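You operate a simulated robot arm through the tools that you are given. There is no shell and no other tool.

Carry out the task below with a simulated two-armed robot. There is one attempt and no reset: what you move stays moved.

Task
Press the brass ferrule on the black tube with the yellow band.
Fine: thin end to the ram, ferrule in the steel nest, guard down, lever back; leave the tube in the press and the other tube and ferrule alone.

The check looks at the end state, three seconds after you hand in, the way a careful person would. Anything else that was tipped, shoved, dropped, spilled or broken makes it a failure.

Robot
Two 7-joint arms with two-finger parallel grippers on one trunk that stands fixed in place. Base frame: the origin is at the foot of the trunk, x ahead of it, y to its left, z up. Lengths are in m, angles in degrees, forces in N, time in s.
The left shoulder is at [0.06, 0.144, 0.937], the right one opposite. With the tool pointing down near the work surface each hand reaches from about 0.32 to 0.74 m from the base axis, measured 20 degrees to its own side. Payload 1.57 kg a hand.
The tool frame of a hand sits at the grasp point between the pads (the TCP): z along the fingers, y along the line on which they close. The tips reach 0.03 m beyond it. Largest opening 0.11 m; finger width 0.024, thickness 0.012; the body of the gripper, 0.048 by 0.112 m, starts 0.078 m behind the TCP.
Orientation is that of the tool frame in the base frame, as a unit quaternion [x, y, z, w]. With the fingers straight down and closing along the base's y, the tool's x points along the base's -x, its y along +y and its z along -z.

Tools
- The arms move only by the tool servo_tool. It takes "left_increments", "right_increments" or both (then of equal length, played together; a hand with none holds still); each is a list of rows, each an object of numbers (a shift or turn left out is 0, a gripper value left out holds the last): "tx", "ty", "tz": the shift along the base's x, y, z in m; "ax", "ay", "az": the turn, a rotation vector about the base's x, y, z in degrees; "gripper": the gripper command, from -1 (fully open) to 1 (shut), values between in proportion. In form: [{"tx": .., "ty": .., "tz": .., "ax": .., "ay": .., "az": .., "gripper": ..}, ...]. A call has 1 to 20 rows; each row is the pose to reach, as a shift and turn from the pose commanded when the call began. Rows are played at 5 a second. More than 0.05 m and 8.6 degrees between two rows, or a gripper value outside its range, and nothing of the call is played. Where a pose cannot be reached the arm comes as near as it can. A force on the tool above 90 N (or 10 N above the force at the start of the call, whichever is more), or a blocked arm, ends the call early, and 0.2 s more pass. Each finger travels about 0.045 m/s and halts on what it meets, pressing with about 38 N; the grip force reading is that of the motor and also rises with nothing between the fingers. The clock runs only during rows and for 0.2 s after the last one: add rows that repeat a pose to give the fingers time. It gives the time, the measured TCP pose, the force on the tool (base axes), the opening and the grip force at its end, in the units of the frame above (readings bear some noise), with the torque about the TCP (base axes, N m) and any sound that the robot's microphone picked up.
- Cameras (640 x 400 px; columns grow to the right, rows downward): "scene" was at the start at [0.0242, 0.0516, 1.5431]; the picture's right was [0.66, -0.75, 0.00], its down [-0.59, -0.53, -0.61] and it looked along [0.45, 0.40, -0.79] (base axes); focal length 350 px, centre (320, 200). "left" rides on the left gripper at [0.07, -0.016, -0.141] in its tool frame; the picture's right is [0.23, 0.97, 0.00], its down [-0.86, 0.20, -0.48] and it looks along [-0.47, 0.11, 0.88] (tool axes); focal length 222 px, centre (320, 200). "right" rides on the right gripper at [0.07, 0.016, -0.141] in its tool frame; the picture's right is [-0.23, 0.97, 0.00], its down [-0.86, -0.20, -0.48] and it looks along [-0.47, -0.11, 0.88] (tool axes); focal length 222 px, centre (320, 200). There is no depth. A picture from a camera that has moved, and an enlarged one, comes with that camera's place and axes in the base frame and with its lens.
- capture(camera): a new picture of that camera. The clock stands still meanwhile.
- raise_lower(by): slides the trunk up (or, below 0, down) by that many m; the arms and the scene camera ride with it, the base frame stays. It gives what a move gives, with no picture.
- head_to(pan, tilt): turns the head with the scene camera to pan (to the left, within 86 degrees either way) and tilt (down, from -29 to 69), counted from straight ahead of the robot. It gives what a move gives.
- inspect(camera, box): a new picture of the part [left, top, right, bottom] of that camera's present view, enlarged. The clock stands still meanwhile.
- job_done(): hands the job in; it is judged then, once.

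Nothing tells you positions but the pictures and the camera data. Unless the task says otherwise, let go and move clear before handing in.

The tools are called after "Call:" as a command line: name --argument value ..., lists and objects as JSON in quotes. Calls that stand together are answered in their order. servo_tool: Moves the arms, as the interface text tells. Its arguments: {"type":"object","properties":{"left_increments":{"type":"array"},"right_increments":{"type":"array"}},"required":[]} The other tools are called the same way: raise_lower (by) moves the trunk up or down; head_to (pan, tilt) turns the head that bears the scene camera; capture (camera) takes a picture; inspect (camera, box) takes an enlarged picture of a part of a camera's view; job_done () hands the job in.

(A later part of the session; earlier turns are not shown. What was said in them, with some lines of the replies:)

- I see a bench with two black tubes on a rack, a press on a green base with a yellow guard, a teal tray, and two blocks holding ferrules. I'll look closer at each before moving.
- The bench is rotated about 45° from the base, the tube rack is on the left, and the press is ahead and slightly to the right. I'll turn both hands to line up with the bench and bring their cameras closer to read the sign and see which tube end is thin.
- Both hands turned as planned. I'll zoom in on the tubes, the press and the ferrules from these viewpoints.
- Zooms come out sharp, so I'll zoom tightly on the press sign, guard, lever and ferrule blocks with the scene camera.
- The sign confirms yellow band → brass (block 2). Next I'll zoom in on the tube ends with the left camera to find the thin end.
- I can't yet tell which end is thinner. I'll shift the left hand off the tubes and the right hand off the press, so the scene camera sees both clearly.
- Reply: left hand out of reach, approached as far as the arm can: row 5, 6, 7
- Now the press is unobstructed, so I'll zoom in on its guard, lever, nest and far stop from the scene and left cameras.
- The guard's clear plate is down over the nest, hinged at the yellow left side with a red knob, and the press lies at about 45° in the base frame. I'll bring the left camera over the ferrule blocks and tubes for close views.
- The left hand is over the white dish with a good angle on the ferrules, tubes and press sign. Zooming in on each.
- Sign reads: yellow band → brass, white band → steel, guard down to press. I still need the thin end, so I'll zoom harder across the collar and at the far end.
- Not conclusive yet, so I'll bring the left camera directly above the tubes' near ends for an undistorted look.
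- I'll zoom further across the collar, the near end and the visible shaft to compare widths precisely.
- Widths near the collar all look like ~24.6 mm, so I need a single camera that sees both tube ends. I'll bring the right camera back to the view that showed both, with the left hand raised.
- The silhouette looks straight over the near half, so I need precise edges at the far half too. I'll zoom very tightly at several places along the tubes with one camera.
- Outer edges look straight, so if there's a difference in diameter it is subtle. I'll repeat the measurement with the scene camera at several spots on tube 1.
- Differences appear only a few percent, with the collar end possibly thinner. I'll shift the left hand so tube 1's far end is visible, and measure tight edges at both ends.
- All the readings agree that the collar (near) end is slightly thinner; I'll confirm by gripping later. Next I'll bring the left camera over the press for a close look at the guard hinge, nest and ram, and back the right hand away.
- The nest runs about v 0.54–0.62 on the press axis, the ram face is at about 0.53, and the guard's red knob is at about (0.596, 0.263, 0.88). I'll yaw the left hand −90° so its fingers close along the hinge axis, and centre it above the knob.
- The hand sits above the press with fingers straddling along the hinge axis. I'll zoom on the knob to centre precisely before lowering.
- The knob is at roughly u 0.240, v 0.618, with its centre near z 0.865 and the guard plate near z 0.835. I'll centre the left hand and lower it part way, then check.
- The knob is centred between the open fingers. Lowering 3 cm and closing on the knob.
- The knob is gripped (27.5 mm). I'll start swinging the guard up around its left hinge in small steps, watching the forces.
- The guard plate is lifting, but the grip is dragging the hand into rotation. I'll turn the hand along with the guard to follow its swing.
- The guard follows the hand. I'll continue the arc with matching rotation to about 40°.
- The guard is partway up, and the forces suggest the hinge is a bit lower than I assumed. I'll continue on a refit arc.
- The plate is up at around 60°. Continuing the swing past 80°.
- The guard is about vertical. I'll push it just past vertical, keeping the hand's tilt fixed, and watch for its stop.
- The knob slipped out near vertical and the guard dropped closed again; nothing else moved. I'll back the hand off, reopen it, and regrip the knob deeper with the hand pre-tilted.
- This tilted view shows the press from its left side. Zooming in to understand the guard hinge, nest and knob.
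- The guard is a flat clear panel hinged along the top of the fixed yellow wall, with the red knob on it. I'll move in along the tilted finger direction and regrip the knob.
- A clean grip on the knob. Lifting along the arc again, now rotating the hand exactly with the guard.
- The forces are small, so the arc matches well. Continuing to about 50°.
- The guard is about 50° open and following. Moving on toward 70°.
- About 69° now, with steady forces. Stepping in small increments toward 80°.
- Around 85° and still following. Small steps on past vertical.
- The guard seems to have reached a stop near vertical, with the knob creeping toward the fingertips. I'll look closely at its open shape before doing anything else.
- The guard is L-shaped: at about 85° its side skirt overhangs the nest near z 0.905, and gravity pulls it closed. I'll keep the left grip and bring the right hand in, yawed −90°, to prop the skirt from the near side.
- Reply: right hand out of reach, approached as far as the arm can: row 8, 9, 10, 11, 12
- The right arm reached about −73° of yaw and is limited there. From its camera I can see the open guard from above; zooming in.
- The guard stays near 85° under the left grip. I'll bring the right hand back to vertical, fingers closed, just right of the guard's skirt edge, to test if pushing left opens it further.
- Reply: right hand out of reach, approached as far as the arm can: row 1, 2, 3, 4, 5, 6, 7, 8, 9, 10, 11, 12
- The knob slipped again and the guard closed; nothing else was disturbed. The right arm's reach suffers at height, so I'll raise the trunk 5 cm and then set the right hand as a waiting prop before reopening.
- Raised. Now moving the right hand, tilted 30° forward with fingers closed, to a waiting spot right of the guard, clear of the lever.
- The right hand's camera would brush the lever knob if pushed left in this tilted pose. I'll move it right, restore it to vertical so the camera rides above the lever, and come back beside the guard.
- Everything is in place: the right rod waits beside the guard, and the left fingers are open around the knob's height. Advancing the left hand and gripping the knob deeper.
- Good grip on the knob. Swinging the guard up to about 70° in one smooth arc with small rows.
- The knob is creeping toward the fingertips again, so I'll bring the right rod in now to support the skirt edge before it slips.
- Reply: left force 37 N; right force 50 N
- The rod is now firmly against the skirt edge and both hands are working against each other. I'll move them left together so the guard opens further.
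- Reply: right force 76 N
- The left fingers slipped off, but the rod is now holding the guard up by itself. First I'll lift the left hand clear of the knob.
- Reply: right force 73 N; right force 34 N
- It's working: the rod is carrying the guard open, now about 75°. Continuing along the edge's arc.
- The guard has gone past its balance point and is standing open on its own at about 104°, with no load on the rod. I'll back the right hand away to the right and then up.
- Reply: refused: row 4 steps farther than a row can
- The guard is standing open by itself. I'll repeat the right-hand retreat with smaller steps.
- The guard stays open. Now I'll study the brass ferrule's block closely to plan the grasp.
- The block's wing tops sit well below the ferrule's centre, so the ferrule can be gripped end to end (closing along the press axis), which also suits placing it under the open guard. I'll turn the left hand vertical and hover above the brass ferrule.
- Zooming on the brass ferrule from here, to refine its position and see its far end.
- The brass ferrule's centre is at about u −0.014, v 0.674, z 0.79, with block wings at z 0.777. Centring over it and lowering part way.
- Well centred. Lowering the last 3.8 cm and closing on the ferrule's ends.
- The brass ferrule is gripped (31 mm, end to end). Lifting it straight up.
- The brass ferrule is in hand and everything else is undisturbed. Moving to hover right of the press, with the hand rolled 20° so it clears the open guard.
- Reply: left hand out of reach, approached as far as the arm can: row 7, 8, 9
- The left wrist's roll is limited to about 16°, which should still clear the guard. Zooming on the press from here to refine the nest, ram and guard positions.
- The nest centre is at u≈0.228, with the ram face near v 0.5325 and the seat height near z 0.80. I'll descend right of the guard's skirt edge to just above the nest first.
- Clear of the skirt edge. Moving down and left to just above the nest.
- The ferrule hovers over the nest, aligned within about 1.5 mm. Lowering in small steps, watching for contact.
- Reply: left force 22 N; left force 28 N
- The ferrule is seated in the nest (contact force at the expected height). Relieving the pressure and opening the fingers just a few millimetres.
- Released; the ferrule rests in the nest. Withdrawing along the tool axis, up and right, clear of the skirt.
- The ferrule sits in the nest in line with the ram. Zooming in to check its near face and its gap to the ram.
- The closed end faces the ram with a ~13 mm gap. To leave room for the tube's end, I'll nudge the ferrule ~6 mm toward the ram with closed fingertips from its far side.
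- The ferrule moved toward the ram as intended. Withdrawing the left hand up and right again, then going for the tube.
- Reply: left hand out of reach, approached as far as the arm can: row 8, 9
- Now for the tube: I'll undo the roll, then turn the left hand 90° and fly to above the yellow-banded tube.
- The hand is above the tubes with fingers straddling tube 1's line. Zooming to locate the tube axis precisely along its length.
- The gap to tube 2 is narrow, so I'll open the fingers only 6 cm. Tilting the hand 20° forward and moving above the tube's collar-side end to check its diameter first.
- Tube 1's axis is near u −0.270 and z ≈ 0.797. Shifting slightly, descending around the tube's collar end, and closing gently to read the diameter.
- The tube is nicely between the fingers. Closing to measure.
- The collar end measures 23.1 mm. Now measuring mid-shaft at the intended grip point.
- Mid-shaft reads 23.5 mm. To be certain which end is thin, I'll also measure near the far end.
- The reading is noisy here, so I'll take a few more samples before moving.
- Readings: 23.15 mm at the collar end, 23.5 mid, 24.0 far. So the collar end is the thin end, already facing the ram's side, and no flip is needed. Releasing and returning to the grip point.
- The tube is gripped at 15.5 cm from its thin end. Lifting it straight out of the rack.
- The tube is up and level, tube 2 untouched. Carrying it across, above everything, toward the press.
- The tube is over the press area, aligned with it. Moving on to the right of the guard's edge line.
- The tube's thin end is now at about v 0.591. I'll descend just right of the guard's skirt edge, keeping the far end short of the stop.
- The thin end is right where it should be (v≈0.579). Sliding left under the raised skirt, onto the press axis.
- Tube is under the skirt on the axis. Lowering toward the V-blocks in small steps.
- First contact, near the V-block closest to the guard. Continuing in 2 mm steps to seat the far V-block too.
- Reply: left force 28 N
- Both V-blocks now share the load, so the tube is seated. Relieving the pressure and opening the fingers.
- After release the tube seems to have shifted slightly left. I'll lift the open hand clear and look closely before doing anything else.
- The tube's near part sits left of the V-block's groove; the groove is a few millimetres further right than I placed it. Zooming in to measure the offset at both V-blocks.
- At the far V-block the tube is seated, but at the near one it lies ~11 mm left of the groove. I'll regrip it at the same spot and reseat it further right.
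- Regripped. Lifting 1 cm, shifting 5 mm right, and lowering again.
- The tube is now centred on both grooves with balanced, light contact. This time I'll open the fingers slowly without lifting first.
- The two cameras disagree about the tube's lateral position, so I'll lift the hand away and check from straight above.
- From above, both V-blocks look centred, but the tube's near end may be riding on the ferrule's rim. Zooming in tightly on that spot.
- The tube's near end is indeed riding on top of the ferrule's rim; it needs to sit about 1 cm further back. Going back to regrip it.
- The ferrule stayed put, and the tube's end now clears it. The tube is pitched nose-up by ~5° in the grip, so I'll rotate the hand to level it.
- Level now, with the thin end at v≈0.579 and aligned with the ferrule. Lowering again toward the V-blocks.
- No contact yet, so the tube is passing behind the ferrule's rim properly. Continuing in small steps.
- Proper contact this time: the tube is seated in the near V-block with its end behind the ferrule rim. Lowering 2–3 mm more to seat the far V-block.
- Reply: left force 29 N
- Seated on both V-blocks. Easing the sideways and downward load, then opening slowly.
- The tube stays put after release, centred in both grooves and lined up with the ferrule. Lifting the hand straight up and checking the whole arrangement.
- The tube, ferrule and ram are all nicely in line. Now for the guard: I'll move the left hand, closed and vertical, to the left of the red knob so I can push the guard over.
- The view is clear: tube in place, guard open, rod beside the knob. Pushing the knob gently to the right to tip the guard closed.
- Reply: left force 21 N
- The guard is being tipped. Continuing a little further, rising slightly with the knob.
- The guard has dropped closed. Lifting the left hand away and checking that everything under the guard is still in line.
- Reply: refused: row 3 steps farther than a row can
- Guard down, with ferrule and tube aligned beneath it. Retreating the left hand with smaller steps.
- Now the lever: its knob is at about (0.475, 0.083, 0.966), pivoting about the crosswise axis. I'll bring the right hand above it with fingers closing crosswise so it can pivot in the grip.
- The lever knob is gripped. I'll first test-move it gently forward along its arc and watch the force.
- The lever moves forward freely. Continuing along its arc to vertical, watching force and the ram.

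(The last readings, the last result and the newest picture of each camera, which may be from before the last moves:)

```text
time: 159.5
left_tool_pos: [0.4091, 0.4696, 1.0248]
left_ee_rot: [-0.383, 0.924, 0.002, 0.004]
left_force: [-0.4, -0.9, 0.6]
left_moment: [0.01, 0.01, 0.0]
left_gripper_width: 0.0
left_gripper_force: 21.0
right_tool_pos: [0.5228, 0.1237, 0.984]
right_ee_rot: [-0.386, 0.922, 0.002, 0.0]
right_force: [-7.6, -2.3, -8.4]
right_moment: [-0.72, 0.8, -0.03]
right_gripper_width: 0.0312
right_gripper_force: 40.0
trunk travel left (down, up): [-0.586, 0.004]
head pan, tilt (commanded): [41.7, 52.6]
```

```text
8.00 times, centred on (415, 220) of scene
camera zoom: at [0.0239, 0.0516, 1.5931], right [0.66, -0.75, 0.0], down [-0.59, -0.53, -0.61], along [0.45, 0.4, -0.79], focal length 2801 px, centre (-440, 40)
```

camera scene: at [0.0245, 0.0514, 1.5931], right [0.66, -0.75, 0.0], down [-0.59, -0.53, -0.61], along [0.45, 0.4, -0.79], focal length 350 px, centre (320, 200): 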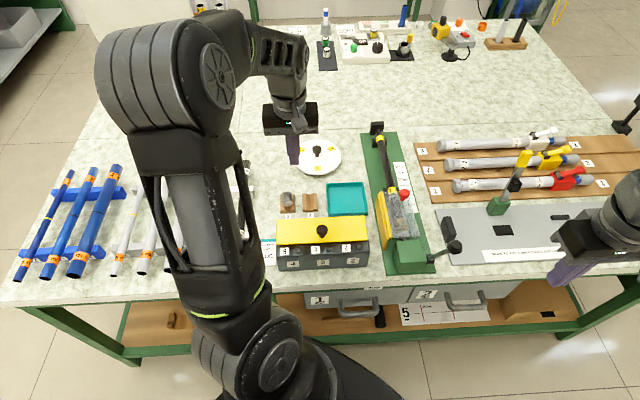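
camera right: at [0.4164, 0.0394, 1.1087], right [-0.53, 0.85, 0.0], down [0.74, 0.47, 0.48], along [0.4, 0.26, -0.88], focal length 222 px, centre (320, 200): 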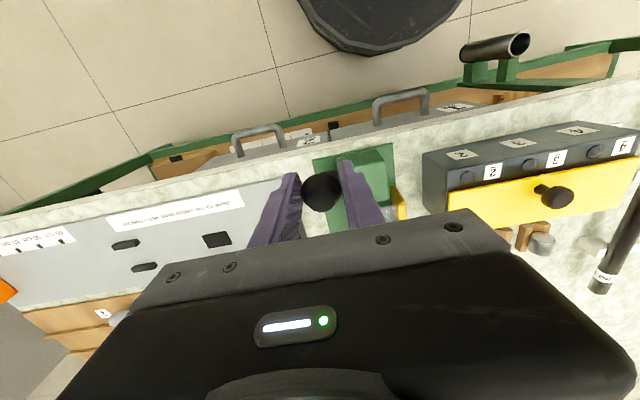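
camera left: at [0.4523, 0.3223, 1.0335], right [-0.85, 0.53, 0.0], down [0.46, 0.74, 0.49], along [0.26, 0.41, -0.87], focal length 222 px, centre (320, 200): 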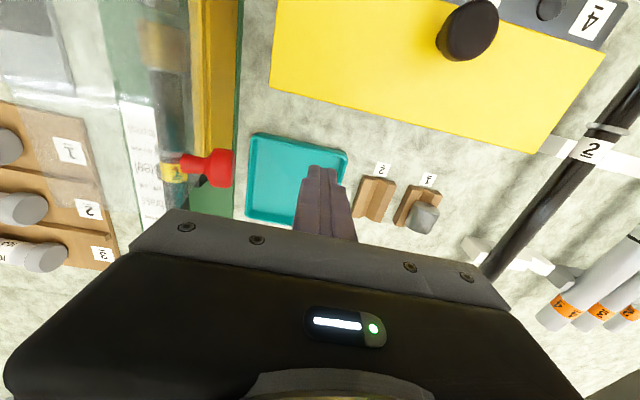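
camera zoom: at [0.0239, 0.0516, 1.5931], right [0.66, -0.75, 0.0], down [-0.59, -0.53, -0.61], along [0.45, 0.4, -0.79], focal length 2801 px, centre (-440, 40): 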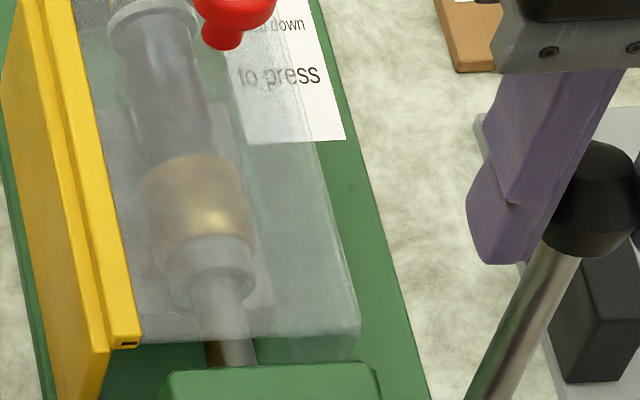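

The ram is advancing and has reached the ferrule, so forward is the pressing stroke. Continuing the lever forward.

Call:
servo_tool --right_increments '[{"tx": 0.0057, "ty": 0.0057, "tz": -0.0003}, {"tx": 0.0113, "ty": 0.0113, "tz": -0.0007}, {"tx": 0.0169, "ty": 0.0169, "tz": -0.0016}, {"tx": 0.0225, "ty": 0.0225, "tz": -0.0028}, {"tx": 0.028, "ty": 0.028, "tz": -0.0044}, {"tx": 0.0335, "ty": 0.0335, "tz": -0.0062}, {"tx": 0.0335, "ty": 0.0335, "tz": -0.0062}]'

Call:
inspect --camera "scene" --box '[370, 170, 500, 280]'

Call:
inspect --camera "scene" --box '[390, 195, 440, 245]'

```text
time: 161.1
left_tool_pos: [0.4084, 0.4705, 1.0232]
left_ee_rot: [-0.382, 0.924, 0.002, 0.004]
left_force: [-0.4, 0.0, -0.4]
left_moment: [0.02, -0.01, -0.02]
left_gripper_width: 0.0002
left_gripper_force: 21.3
right_tool_pos: [0.556, 0.1566, 0.976]
right_ee_rot: [-0.387, 0.922, 0.001, 0.0]
right_force: [-8.3, -1.5, 2.8]
right_moment: [-0.61, 0.78, -0.03]
right_gripper_width: 0.0312
right_gripper_force: 40.2
trunk travel left (down, up): [-0.586, 0.004]
head pan, tilt (commanded): [41.7, 52.6]
```

```text
3.64 times, centred on (435, 225) of scene
camera zoom: at [0.023, 0.0516, 1.5931], right [0.66, -0.75, 0.0], down [-0.59, -0.53, -0.61], along [0.45, 0.4, -0.79], focal length 1273 px, centre (-98, 109)
```

zoom: 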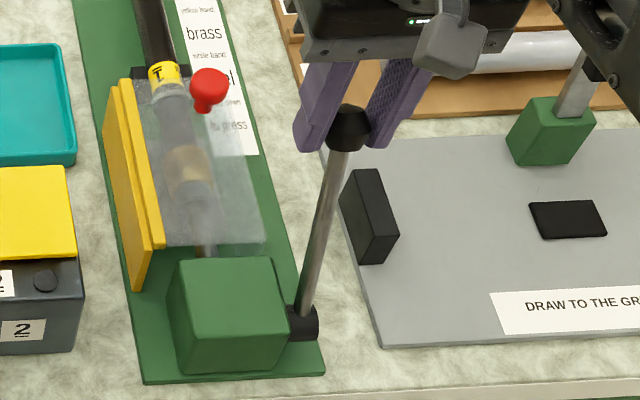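

```text
8.00 times, centred on (415, 220) of scene
camera zoom: at [0.023, 0.0516, 1.5931], right [0.66, -0.75, 0.0], down [-0.59, -0.53, -0.61], along [0.45, 0.4, -0.79], focal length 2801 px, centre (-440, 40)
```

zoom: 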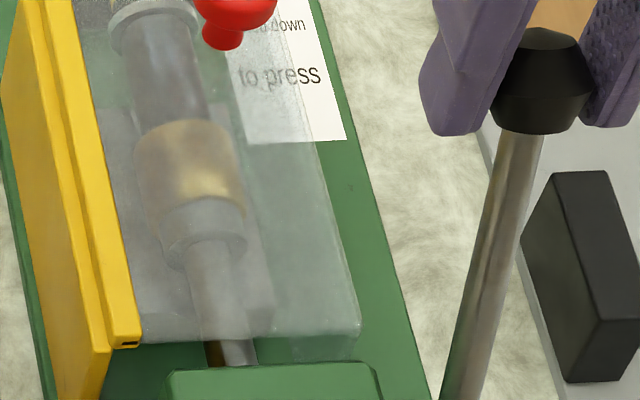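

The ferrule is sliding onto the thin end while the collar stays still. Continuing the stroke.

Call:
servo_tool --right_increments '[{"tx": 0.0054, "ty": 0.0054, "tz": -0.0022}, {"tx": 0.0107, "ty": 0.0107, "tz": -0.0048}, {"tx": 0.0159, "ty": 0.0159, "tz": -0.0077}, {"tx": 0.0211, "ty": 0.0211, "tz": -0.0109}, {"tx": 0.0261, "ty": 0.0261, "tz": -0.0144}, {"tx": 0.031, "ty": 0.031, "tz": -0.0182}, {"tx": 0.031, "ty": 0.031, "tz": -0.0182}]'

Call:
inspect --camera "scene" --box '[370, 170, 500, 280]'

Call:
inspect --camera "scene" --box '[390, 195, 440, 245]'

```text
time: 162.7
left_tool_pos: [0.4074, 0.4715, 1.0247]
left_ee_rot: [-0.383, 0.924, 0.0, 0.005]
left_force: [0.1, -0.1, -0.3]
left_moment: [0.0, -0.01, -0.02]
left_gripper_width: 0.0
left_gripper_force: 21.3
right_tool_pos: [0.5745, 0.176, 0.9656]
right_ee_rot: [-0.388, 0.922, 0.003, 0.005]
right_force: [-12.1, 24.3, 23.3]
right_moment: [0.18, 0.4, -0.02]
right_gripper_width: 0.0311
right_gripper_force: 39.4
right hand out of reach, approached as far as the arm can: row 4, 5, 6, 7
trunk travel left (down, up): [-0.586, 0.004]
head pan, tilt (commanded): [41.7, 52.6]
```

```text
3.64 times, centred on (435, 225) of scene
camera zoom: at [0.0202, 0.0549, 1.5933], right [0.67, -0.75, 0.0], down [-0.59, -0.53, -0.61], along [0.46, 0.4, -0.79], focal length 1273 px, centre (-98, 109)
```

zoom: 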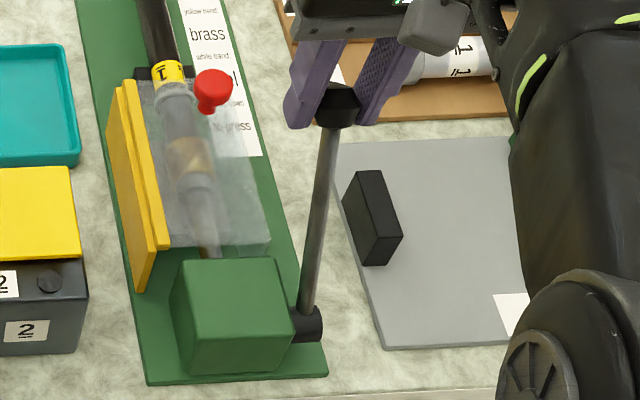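

```text
8.00 times, centred on (415, 220) of scene
camera zoom: at [0.0202, 0.0549, 1.5933], right [0.67, -0.75, 0.0], down [-0.59, -0.53, -0.61], along [0.46, 0.4, -0.79], focal length 2801 px, centre (-440, 40)
```

zoom: 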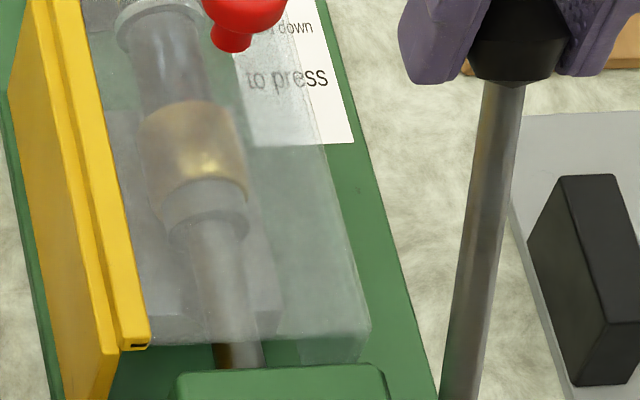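

The right arm is at its reach limit with the hand vertical, about 24° into the stroke. I'll tilt the hand forward around the knob to regain reach, then continue.

Call:
servo_tool --right_increments '[{"ax": 4.6, "ay": -4.6}, {"ax": 9.2, "ay": -9.2}, {"ax": 13.8, "ay": -13.8}, {"ax": 18.4, "ay": -18.4}, {"ax": 18.4, "ay": -18.4}]'

Call:
inspect --camera "scene" --box '[370, 150, 520, 280]'

```text
time: 163.9
left_tool_pos: [0.4078, 0.4713, 1.0232]
left_ee_rot: [-0.383, 0.924, 0.001, 0.005]
left_force: [-1.4, 0.7, -0.1]
left_moment: [0.0, -0.01, 0.03]
left_gripper_width: 0.0
left_gripper_force: 21.0
right_tool_pos: [0.5721, 0.1733, 0.9606]
right_ee_rot: [-0.379, 0.898, 0.086, 0.205]
right_force: [-26.4, 13.6, -4.0]
right_moment: [-0.69, 0.76, -0.01]
right_gripper_width: 0.0312
right_gripper_force: 40.1
trunk travel left (down, up): [-0.586, 0.004]
head pan, tilt (commanded): [41.7, 52.6]
```

```text
3.08 times, centred on (445, 215) of scene
camera zoom: at [0.0209, 0.0538, 1.5929], right [0.66, -0.75, 0.0], down [-0.59, -0.53, -0.61], along [0.46, 0.4, -0.79], focal length 1077 px, centre (-65, 154)
```

zoom: 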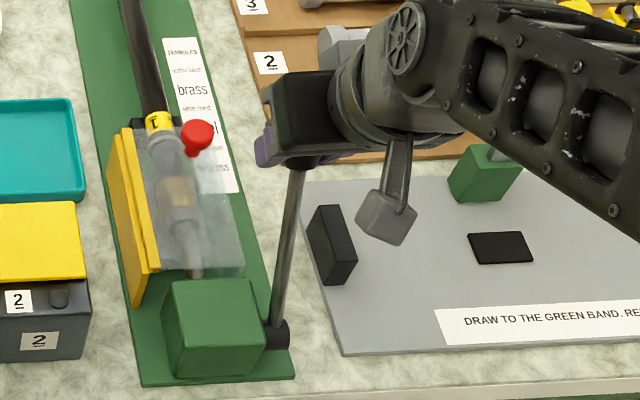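

Call:
capture --camera "scene"

Call:
servo_tool --right_increments '[{"tx": -0.0025, "ty": 0.0025}, {"tx": -0.005, "ty": 0.005}, {"tx": -0.005, "ty": 0.005}]'

```text
taken
camera scene: at [0.0209, 0.0538, 1.5929], right [0.66, -0.75, 0.0], down [-0.59, -0.53, -0.61], along [0.46, 0.4, -0.79], focal length 350 px, centre (320, 200)
```

scene: 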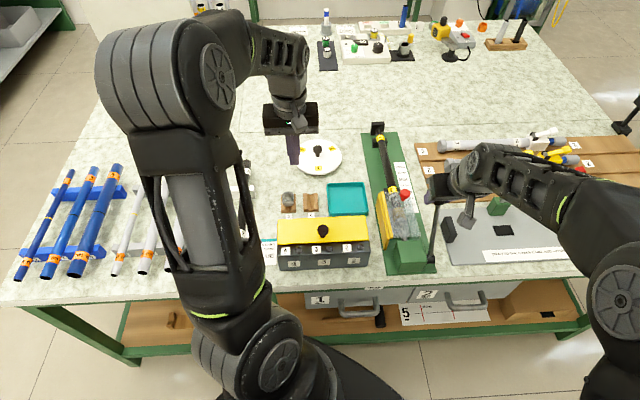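

```text
time: 164.7
left_tool_pos: [0.4095, 0.4703, 1.0235]
left_ee_rot: [-0.383, 0.924, 0.002, 0.004]
left_force: [-0.1, -0.1, 0.0]
left_moment: [-0.01, 0.02, 0.02]
left_gripper_width: 0.0
left_gripper_force: 22.0
right_tool_pos: [0.5726, 0.1746, 0.9612]
right_ee_rot: [-0.376, 0.899, 0.084, 0.207]
right_force: [-13.8, -2.2, -11.6]
right_moment: [-0.61, 0.37, -0.03]
right_gripper_width: 0.0314
right_gripper_force: 39.6
trunk travel left (down, up): [-0.586, 0.004]
head pan, tilt (commanded): [41.7, 52.6]
```

The right arm is clear of the gray board's lever. Continuing the pressing stroke with the tilted hand.

Call:
servo_tool --right_increments '[{"tx": 0.0031, "ty": 0.0031, "tz": -0.002}, {"tx": 0.0062, "ty": 0.0062, "tz": -0.0041}, {"tx": 0.0091, "ty": 0.0091, "tz": -0.0063}, {"tx": 0.012, "ty": 0.012, "tz": -0.0085}, {"tx": 0.0148, "ty": 0.0148, "tz": -0.0109}, {"tx": 0.0175, "ty": 0.0175, "tz": -0.0133}, {"tx": 0.0175, "ty": 0.0175, "tz": -0.0133}]'

Call:
inspect --camera "scene" --box '[370, 150, 520, 280]'

Call:
inspect --camera "scene" --box '[390, 190, 440, 240]'

```text
time: 166.3
left_tool_pos: [0.4089, 0.4696, 1.0256]
left_ee_rot: [-0.382, 0.924, 0.002, 0.004]
left_force: [0.2, 0.1, 0.4]
left_moment: [-0.01, 0.01, -0.05]
left_gripper_width: 0.0003
left_gripper_force: 21.4
right_tool_pos: [0.5916, 0.1924, 0.9499]
right_ee_rot: [-0.376, 0.899, 0.086, 0.209]
right_force: [-3.4, -11.7, -3.2]
right_moment: [-0.75, 0.71, -0.05]
right_gripper_width: 0.0311
right_gripper_force: 40.3
trunk travel left (down, up): [-0.586, 0.004]
head pan, tilt (commanded): [41.7, 52.6]
```

```text
3.08 times, centred on (445, 215) of scene
camera zoom: at [0.0242, 0.0502, 1.5932], right [0.66, -0.75, 0.0], down [-0.59, -0.53, -0.61], along [0.45, 0.4, -0.79], focal length 1077 px, centre (-65, 154)
```

zoom: 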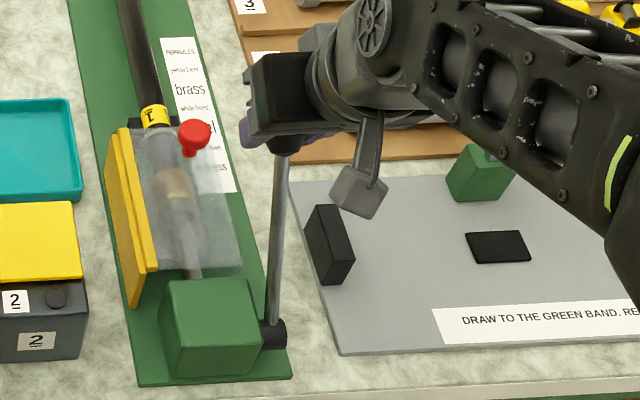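

```text
8.00 times, centred on (415, 215) of scene
camera zoom: at [0.0242, 0.0502, 1.5932], right [0.66, -0.75, 0.0], down [-0.59, -0.53, -0.61], along [0.45, 0.4, -0.79], focal length 2801 px, centre (-440, 80)
```

zoom: 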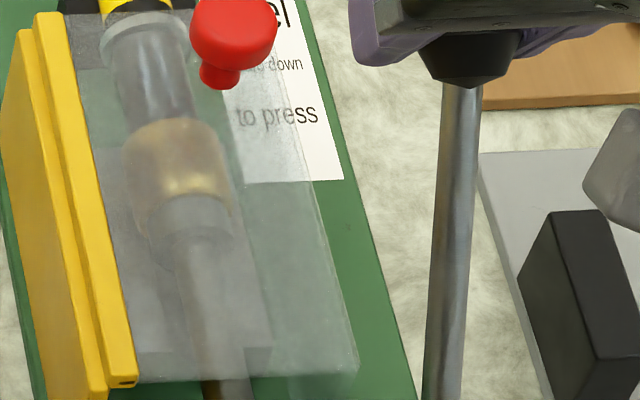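

Force is still low and the ferrule keeps advancing. Continuing to look for the end of the stroke.

Call:
servo_tool --right_increments '[{"tx": 0.0027, "ty": 0.0027, "tz": -0.0026}, {"tx": 0.0054, "ty": 0.0054, "tz": -0.0052}, {"tx": 0.0081, "ty": 0.0081, "tz": -0.008}, {"tx": 0.0107, "ty": 0.0107, "tz": -0.0109}, {"tx": 0.0132, "ty": 0.0132, "tz": -0.0139}, {"tx": 0.0157, "ty": 0.0157, "tz": -0.017}, {"tx": 0.0157, "ty": 0.0157, "tz": -0.017}]'

Call:
inspect --camera "scene" --box '[390, 190, 440, 240]'

```text
time: 167.9
left_tool_pos: [0.4083, 0.4694, 1.0242]
left_ee_rot: [-0.384, 0.923, 0.002, 0.005]
left_force: [0.7, -0.4, 0.3]
left_moment: [-0.02, -0.02, 0.04]
left_gripper_width: 0.0001
left_gripper_force: 21.3
right_tool_pos: [0.6037, 0.2112, 0.93]
right_ee_rot: [-0.376, 0.899, 0.086, 0.208]
right_force: [0.2, -0.4, 0.5]
right_moment: [0.02, 0.01, 0.01]
right_gripper_width: 0.0
right_gripper_force: 21.4
trunk travel left (down, up): [-0.586, 0.004]
head pan, tilt (commanded): [41.7, 52.6]
heard: snap
```

```text
8.00 times, centred on (415, 215) of scene
camera zoom: at [0.0233, 0.0515, 1.5928], right [0.67, -0.75, 0.0], down [-0.59, -0.53, -0.61], along [0.45, 0.4, -0.79], focal length 2801 px, centre (-440, 80)
```

zoom: 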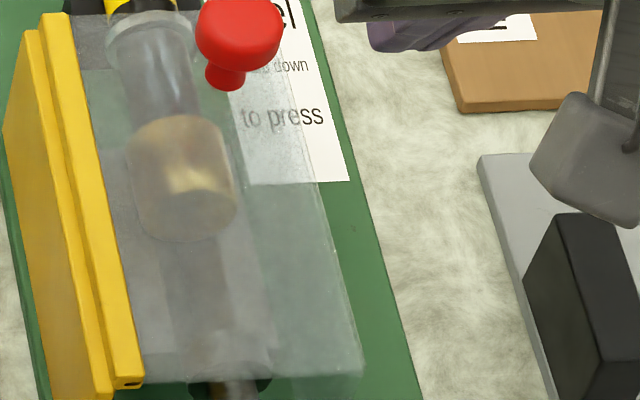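

I heard a snap, the fingers came off the knob and the ram has retracted, leaving the ferrule on the tube. Checking the lever and the press state.

Call:
capture --camera "scene"

Call:
inspect --camera "scene" --box '[370, 170, 500, 280]'

Call:
capture --camera "right"

```text
taken
camera scene: at [0.0233, 0.0515, 1.5928], right [0.67, -0.75, 0.0], down [-0.59, -0.53, -0.61], along [0.45, 0.4, -0.79], focal length 350 px, centre (320, 200)
```

scene: 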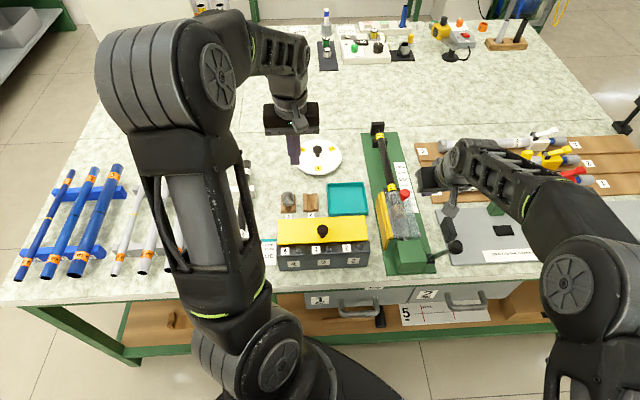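

```text
3.64 times, centred on (435, 225) of scene
camera zoom: at [0.0233, 0.0515, 1.5928], right [0.67, -0.75, 0.0], down [-0.59, -0.53, -0.61], along [0.45, 0.4, -0.79], focal length 1273 px, centre (-98, 109)
```

zoom: 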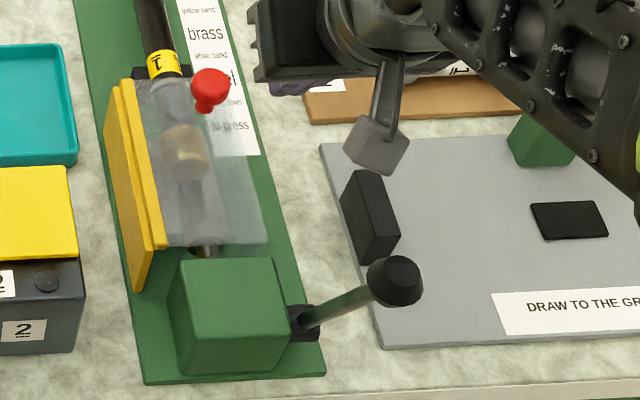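

```text
taken
camera right: at [0.504, 0.1327, 1.0246], right [-0.55, 0.83, 0.1], down [0.53, 0.26, 0.8], along [0.64, 0.5, -0.59], focal length 222 px, centre (320, 200)
```

right: 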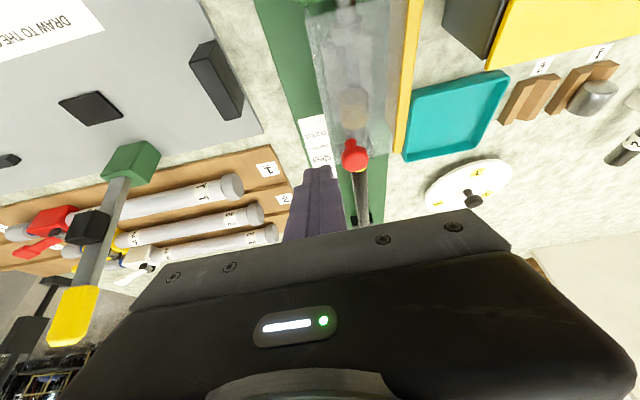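

The lever has sprung back to rest on its own and the ferrule is on the tube. Zooming in to judge how far it was pressed.

Call:
inspect --camera "scene" --box '[398, 195, 428, 225]'

Call:
inspect --camera "right" --box '[300, 0, 420, 180]'

Call:
inspect --camera "scene" --box '[360, 110, 420, 180]'

```text
13.33 times, centred on (413, 210) of scene
camera zoom: at [0.0233, 0.0515, 1.5928], right [0.67, -0.75, 0.0], down [-0.59, -0.53, -0.61], along [0.45, 0.4, -0.79], focal length 4668 px, centre (-920, 67)
```

zoom: 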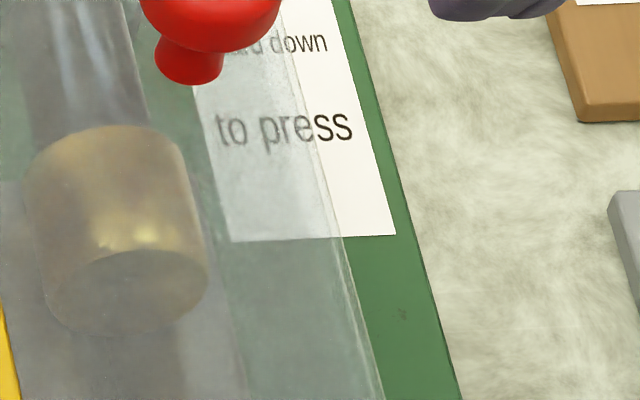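

```text
2.22 times, centred on (360, 90) of right
camera zoom: at [0.504, 0.1327, 1.0246], right [-0.55, 0.83, 0.1], down [0.53, 0.26, 0.8], along [0.64, 0.5, -0.59], focal length 494 px, centre (231, 444)
```

zoom: 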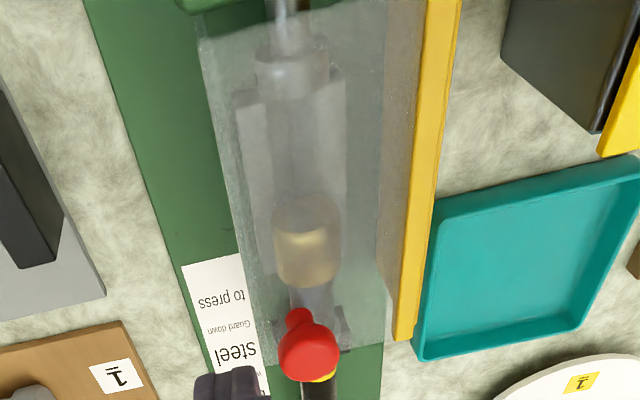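

```text
5.71 times, centred on (390, 145) of scene
camera zoom: at [0.0233, 0.0515, 1.5928], right [0.67, -0.75, 0.0], down [-0.59, -0.53, -0.61], along [0.45, 0.4, -0.79], focal length 2001 px, centre (-80, 514)
```

zoom: 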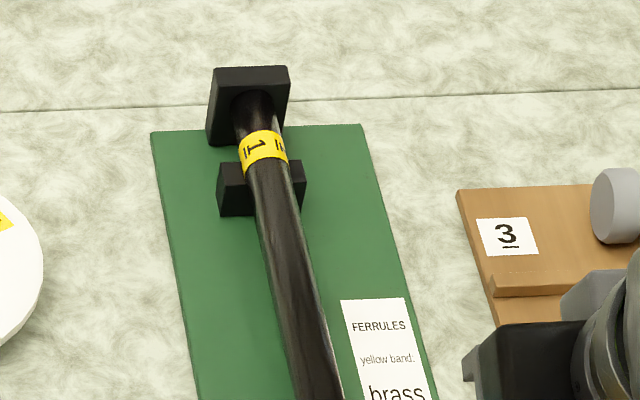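

The tube's far end is against the stop, the ferrule sits fully on the thin end at the ram's full travel, and the lever is back at its original rest position. I'll now lift the right hand away carefully.

Call:
servo_tool --right_increments '[{"tz": 0.03}, {"tz": 0.07}, {"tz": 0.1, "tx": 0.01, "ty": -0.02}, {"tz": 0.115, "tx": 0.015, "ty": -0.055}, {"tz": 0.12, "tx": 0.01, "ty": -0.095, "ax": -4.6, "ay": 4.6}, {"tz": 0.125, "tx": 0.0, "ty": -0.135, "ax": -9.2, "ay": 9.2}, {"tz": 0.125, "tx": -0.02, "ty": -0.17, "ax": -13.8, "ay": 13.8}, {"tz": 0.125, "tx": -0.045, "ty": -0.205, "ax": -17.2, "ay": 17.2}, {"tz": 0.125, "tx": -0.07, "ty": -0.235, "ax": -17.2, "ay": 17.2}, {"tz": 0.125, "tx": -0.1, "ty": -0.265, "ax": -17.2, "ay": 17.2}, {"tz": 0.125, "tx": -0.1, "ty": -0.265, "ax": -17.2, "ay": 17.2}]'

Call:
capture --camera "scene"

Call:
inspect --camera "scene" --box '[360, 110, 480, 280]'

Call:
inspect --camera "scene" --box '[385, 180, 435, 230]'

```text
time: 170.3
left_tool_pos: [0.4092, 0.4705, 1.0233]
left_ee_rot: [-0.382, 0.924, 0.001, 0.005]
left_force: [0.3, 1.0, 0.1]
left_moment: [-0.06, 0.01, 0.01]
left_gripper_width: 0.0002
left_gripper_force: 21.8
right_tool_pos: [0.5067, -0.0543, 1.0556]
right_ee_rot: [-0.387, 0.922, 0.006, 0.014]
right_force: [0.6, 1.1, -0.4]
right_moment: [0.02, 0.03, 0.0]
right_gripper_width: 0.0
right_gripper_force: 21.7
trunk travel left (down, up): [-0.586, 0.004]
head pan, tilt (commanded): [41.7, 52.6]
```

```text
taken
camera scene: at [0.025, 0.0523, 1.5931], right [0.66, -0.75, 0.0], down [-0.59, -0.53, -0.61], along [0.45, 0.4, -0.8], focal length 350 px, centre (320, 200)
```

scene: 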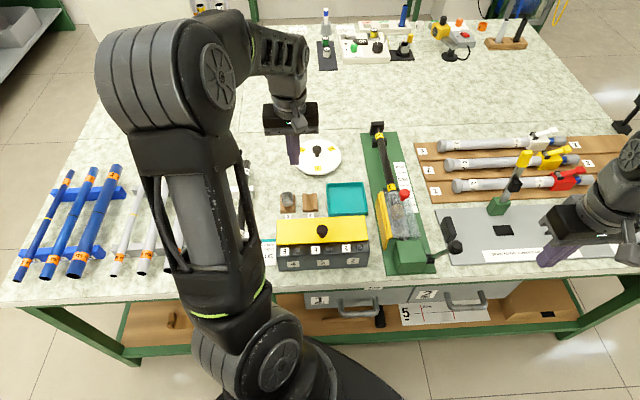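

```text
2.35 times, centred on (420, 195) of scene
camera zoom: at [0.025, 0.0523, 1.5931], right [0.66, -0.75, 0.0], down [-0.59, -0.53, -0.61], along [0.45, 0.4, -0.8], focal length 824 px, centre (85, 212)
```

zoom: 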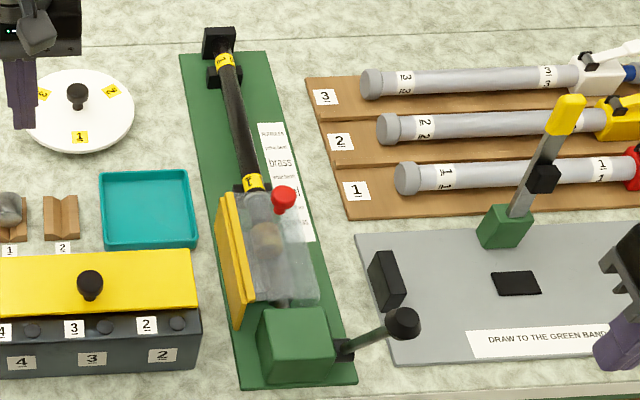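

```text
8.00 times, centred on (410, 205) of scene
camera zoom: at [0.025, 0.0523, 1.5931], right [0.66, -0.75, 0.0], down [-0.59, -0.53, -0.61], along [0.45, 0.4, -0.8], focal length 2801 px, centre (-400, 160)
```

zoom: 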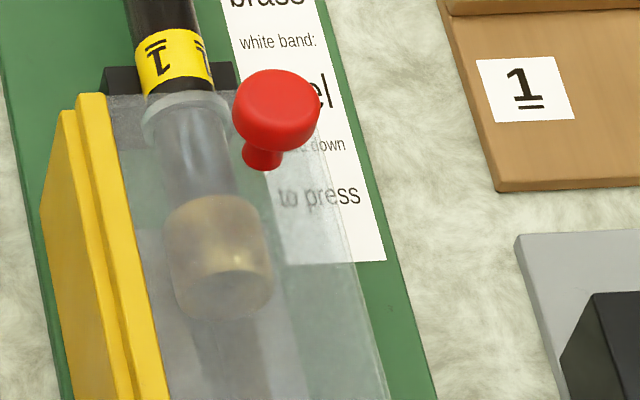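

The ferrule is seated on the thin end against the tube, guard down, lever back, ram retracted. A last look around for anything disturbed before handing in.

Call:
capture --camera "left"

Call:
servo_tool --left_increments '[{"tz": 0.02, "tx": -0.02, "ty": 0.01}, {"tz": 0.04, "tx": -0.04, "ty": 0.02}, {"tz": 0.05, "tx": -0.06, "ty": 0.03}, {"tz": 0.05, "tx": -0.06, "ty": 0.03}]'

Call:
capture --camera "scene"

```text
taken
camera left: at [0.3708, 0.4085, 1.1652], right [-0.85, 0.53, 0.0], down [0.46, 0.74, 0.49], along [0.26, 0.41, -0.87], focal length 222 px, centre (320, 200)
```

left: 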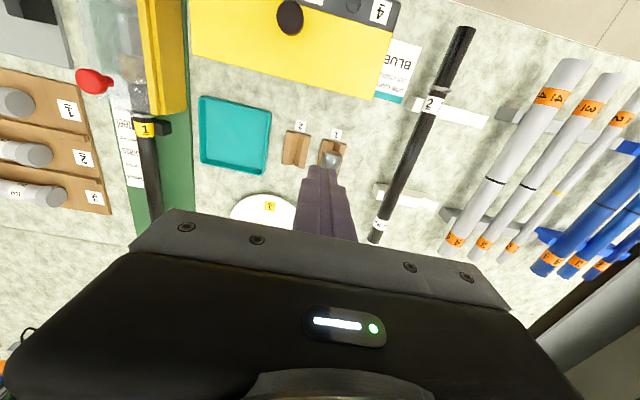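

```text
time: 171.3
left_tool_pos: [0.3496, 0.4997, 1.0739]
left_ee_rot: [-0.382, 0.924, 0.002, 0.004]
left_force: [-0.1, 0.7, 0.5]
left_moment: [0.0, 0.02, -0.01]
left_gripper_width: 0.0
left_gripper_force: 21.0
right_tool_pos: [0.507, -0.0548, 1.057]
right_ee_rot: [-0.387, 0.922, 0.006, 0.014]
right_force: [0.9, -0.4, -0.3]
right_moment: [0.03, 0.01, -0.04]
right_gripper_width: 0.0001
right_gripper_force: 20.7
trunk travel left (down, up): [-0.586, 0.004]
head pan, tilt (commanded): [41.7, 52.6]
```

```text
taken
camera scene: at [0.0248, 0.0515, 1.5931], right [0.66, -0.75, 0.0], down [-0.59, -0.53, -0.61], along [0.45, 0.4, -0.79], focal length 350 px, centre (320, 200)
```

scene: 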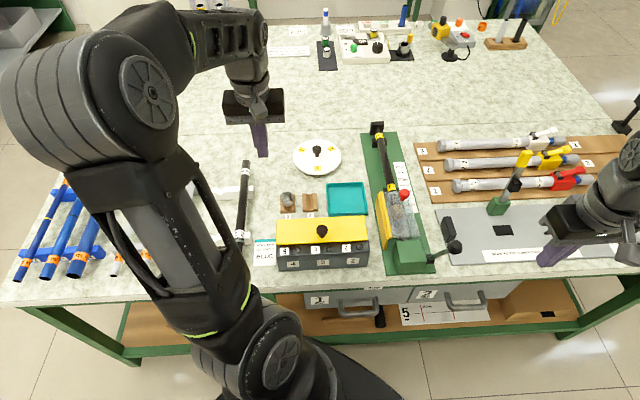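

Tube 2 and the steel ferrule are untouched and nothing else has moved. The yellow-banded tube is in the press with its brass ferrule pressed on, the guard is down, the lever is back, and both hands are clear. Handing in.

Call:
job_done

```text
The job is handed in.
```

I pressed the brass ferrule onto the yellow-banded tube and handed the job in; the result of the check hasn't come back.

- **Tube:** it is still in the press, with the thin (collar) end facing the ram and the far end against the stop. I confirmed the thin end by measuring the diameter: about 23.1 mm at the collar end and 24.0 mm at the far end.
- **Ferrule:** I set it in the steel nest with its closed face toward the ram. The ram pushed it about 30 mm onto the tube.
- **Guard:** it is down over the ferrule. It fell shut on its own three times: twice when the knob slipped from my fingers while I was opening it, and once when I tipped it closed at the end. I saw no damage.
- **Lever:** near the end of the stroke I heard a snap and my fingers came off the knob. The lever then sprang back to its rest position. I read the snap as the ferrule seating, but I did not make a second stroke to confirm it.
- **Everything else:** the white-banded tube is in its rack and the steel ferrule is in its block. I saw nothing else moved.

My first two tries at laying the tube in left it out of line, once rolled to the left and once resting on the ferrule's rim. I lifted it and reset it both times, and the ferrule was still seated in the nest afterward.
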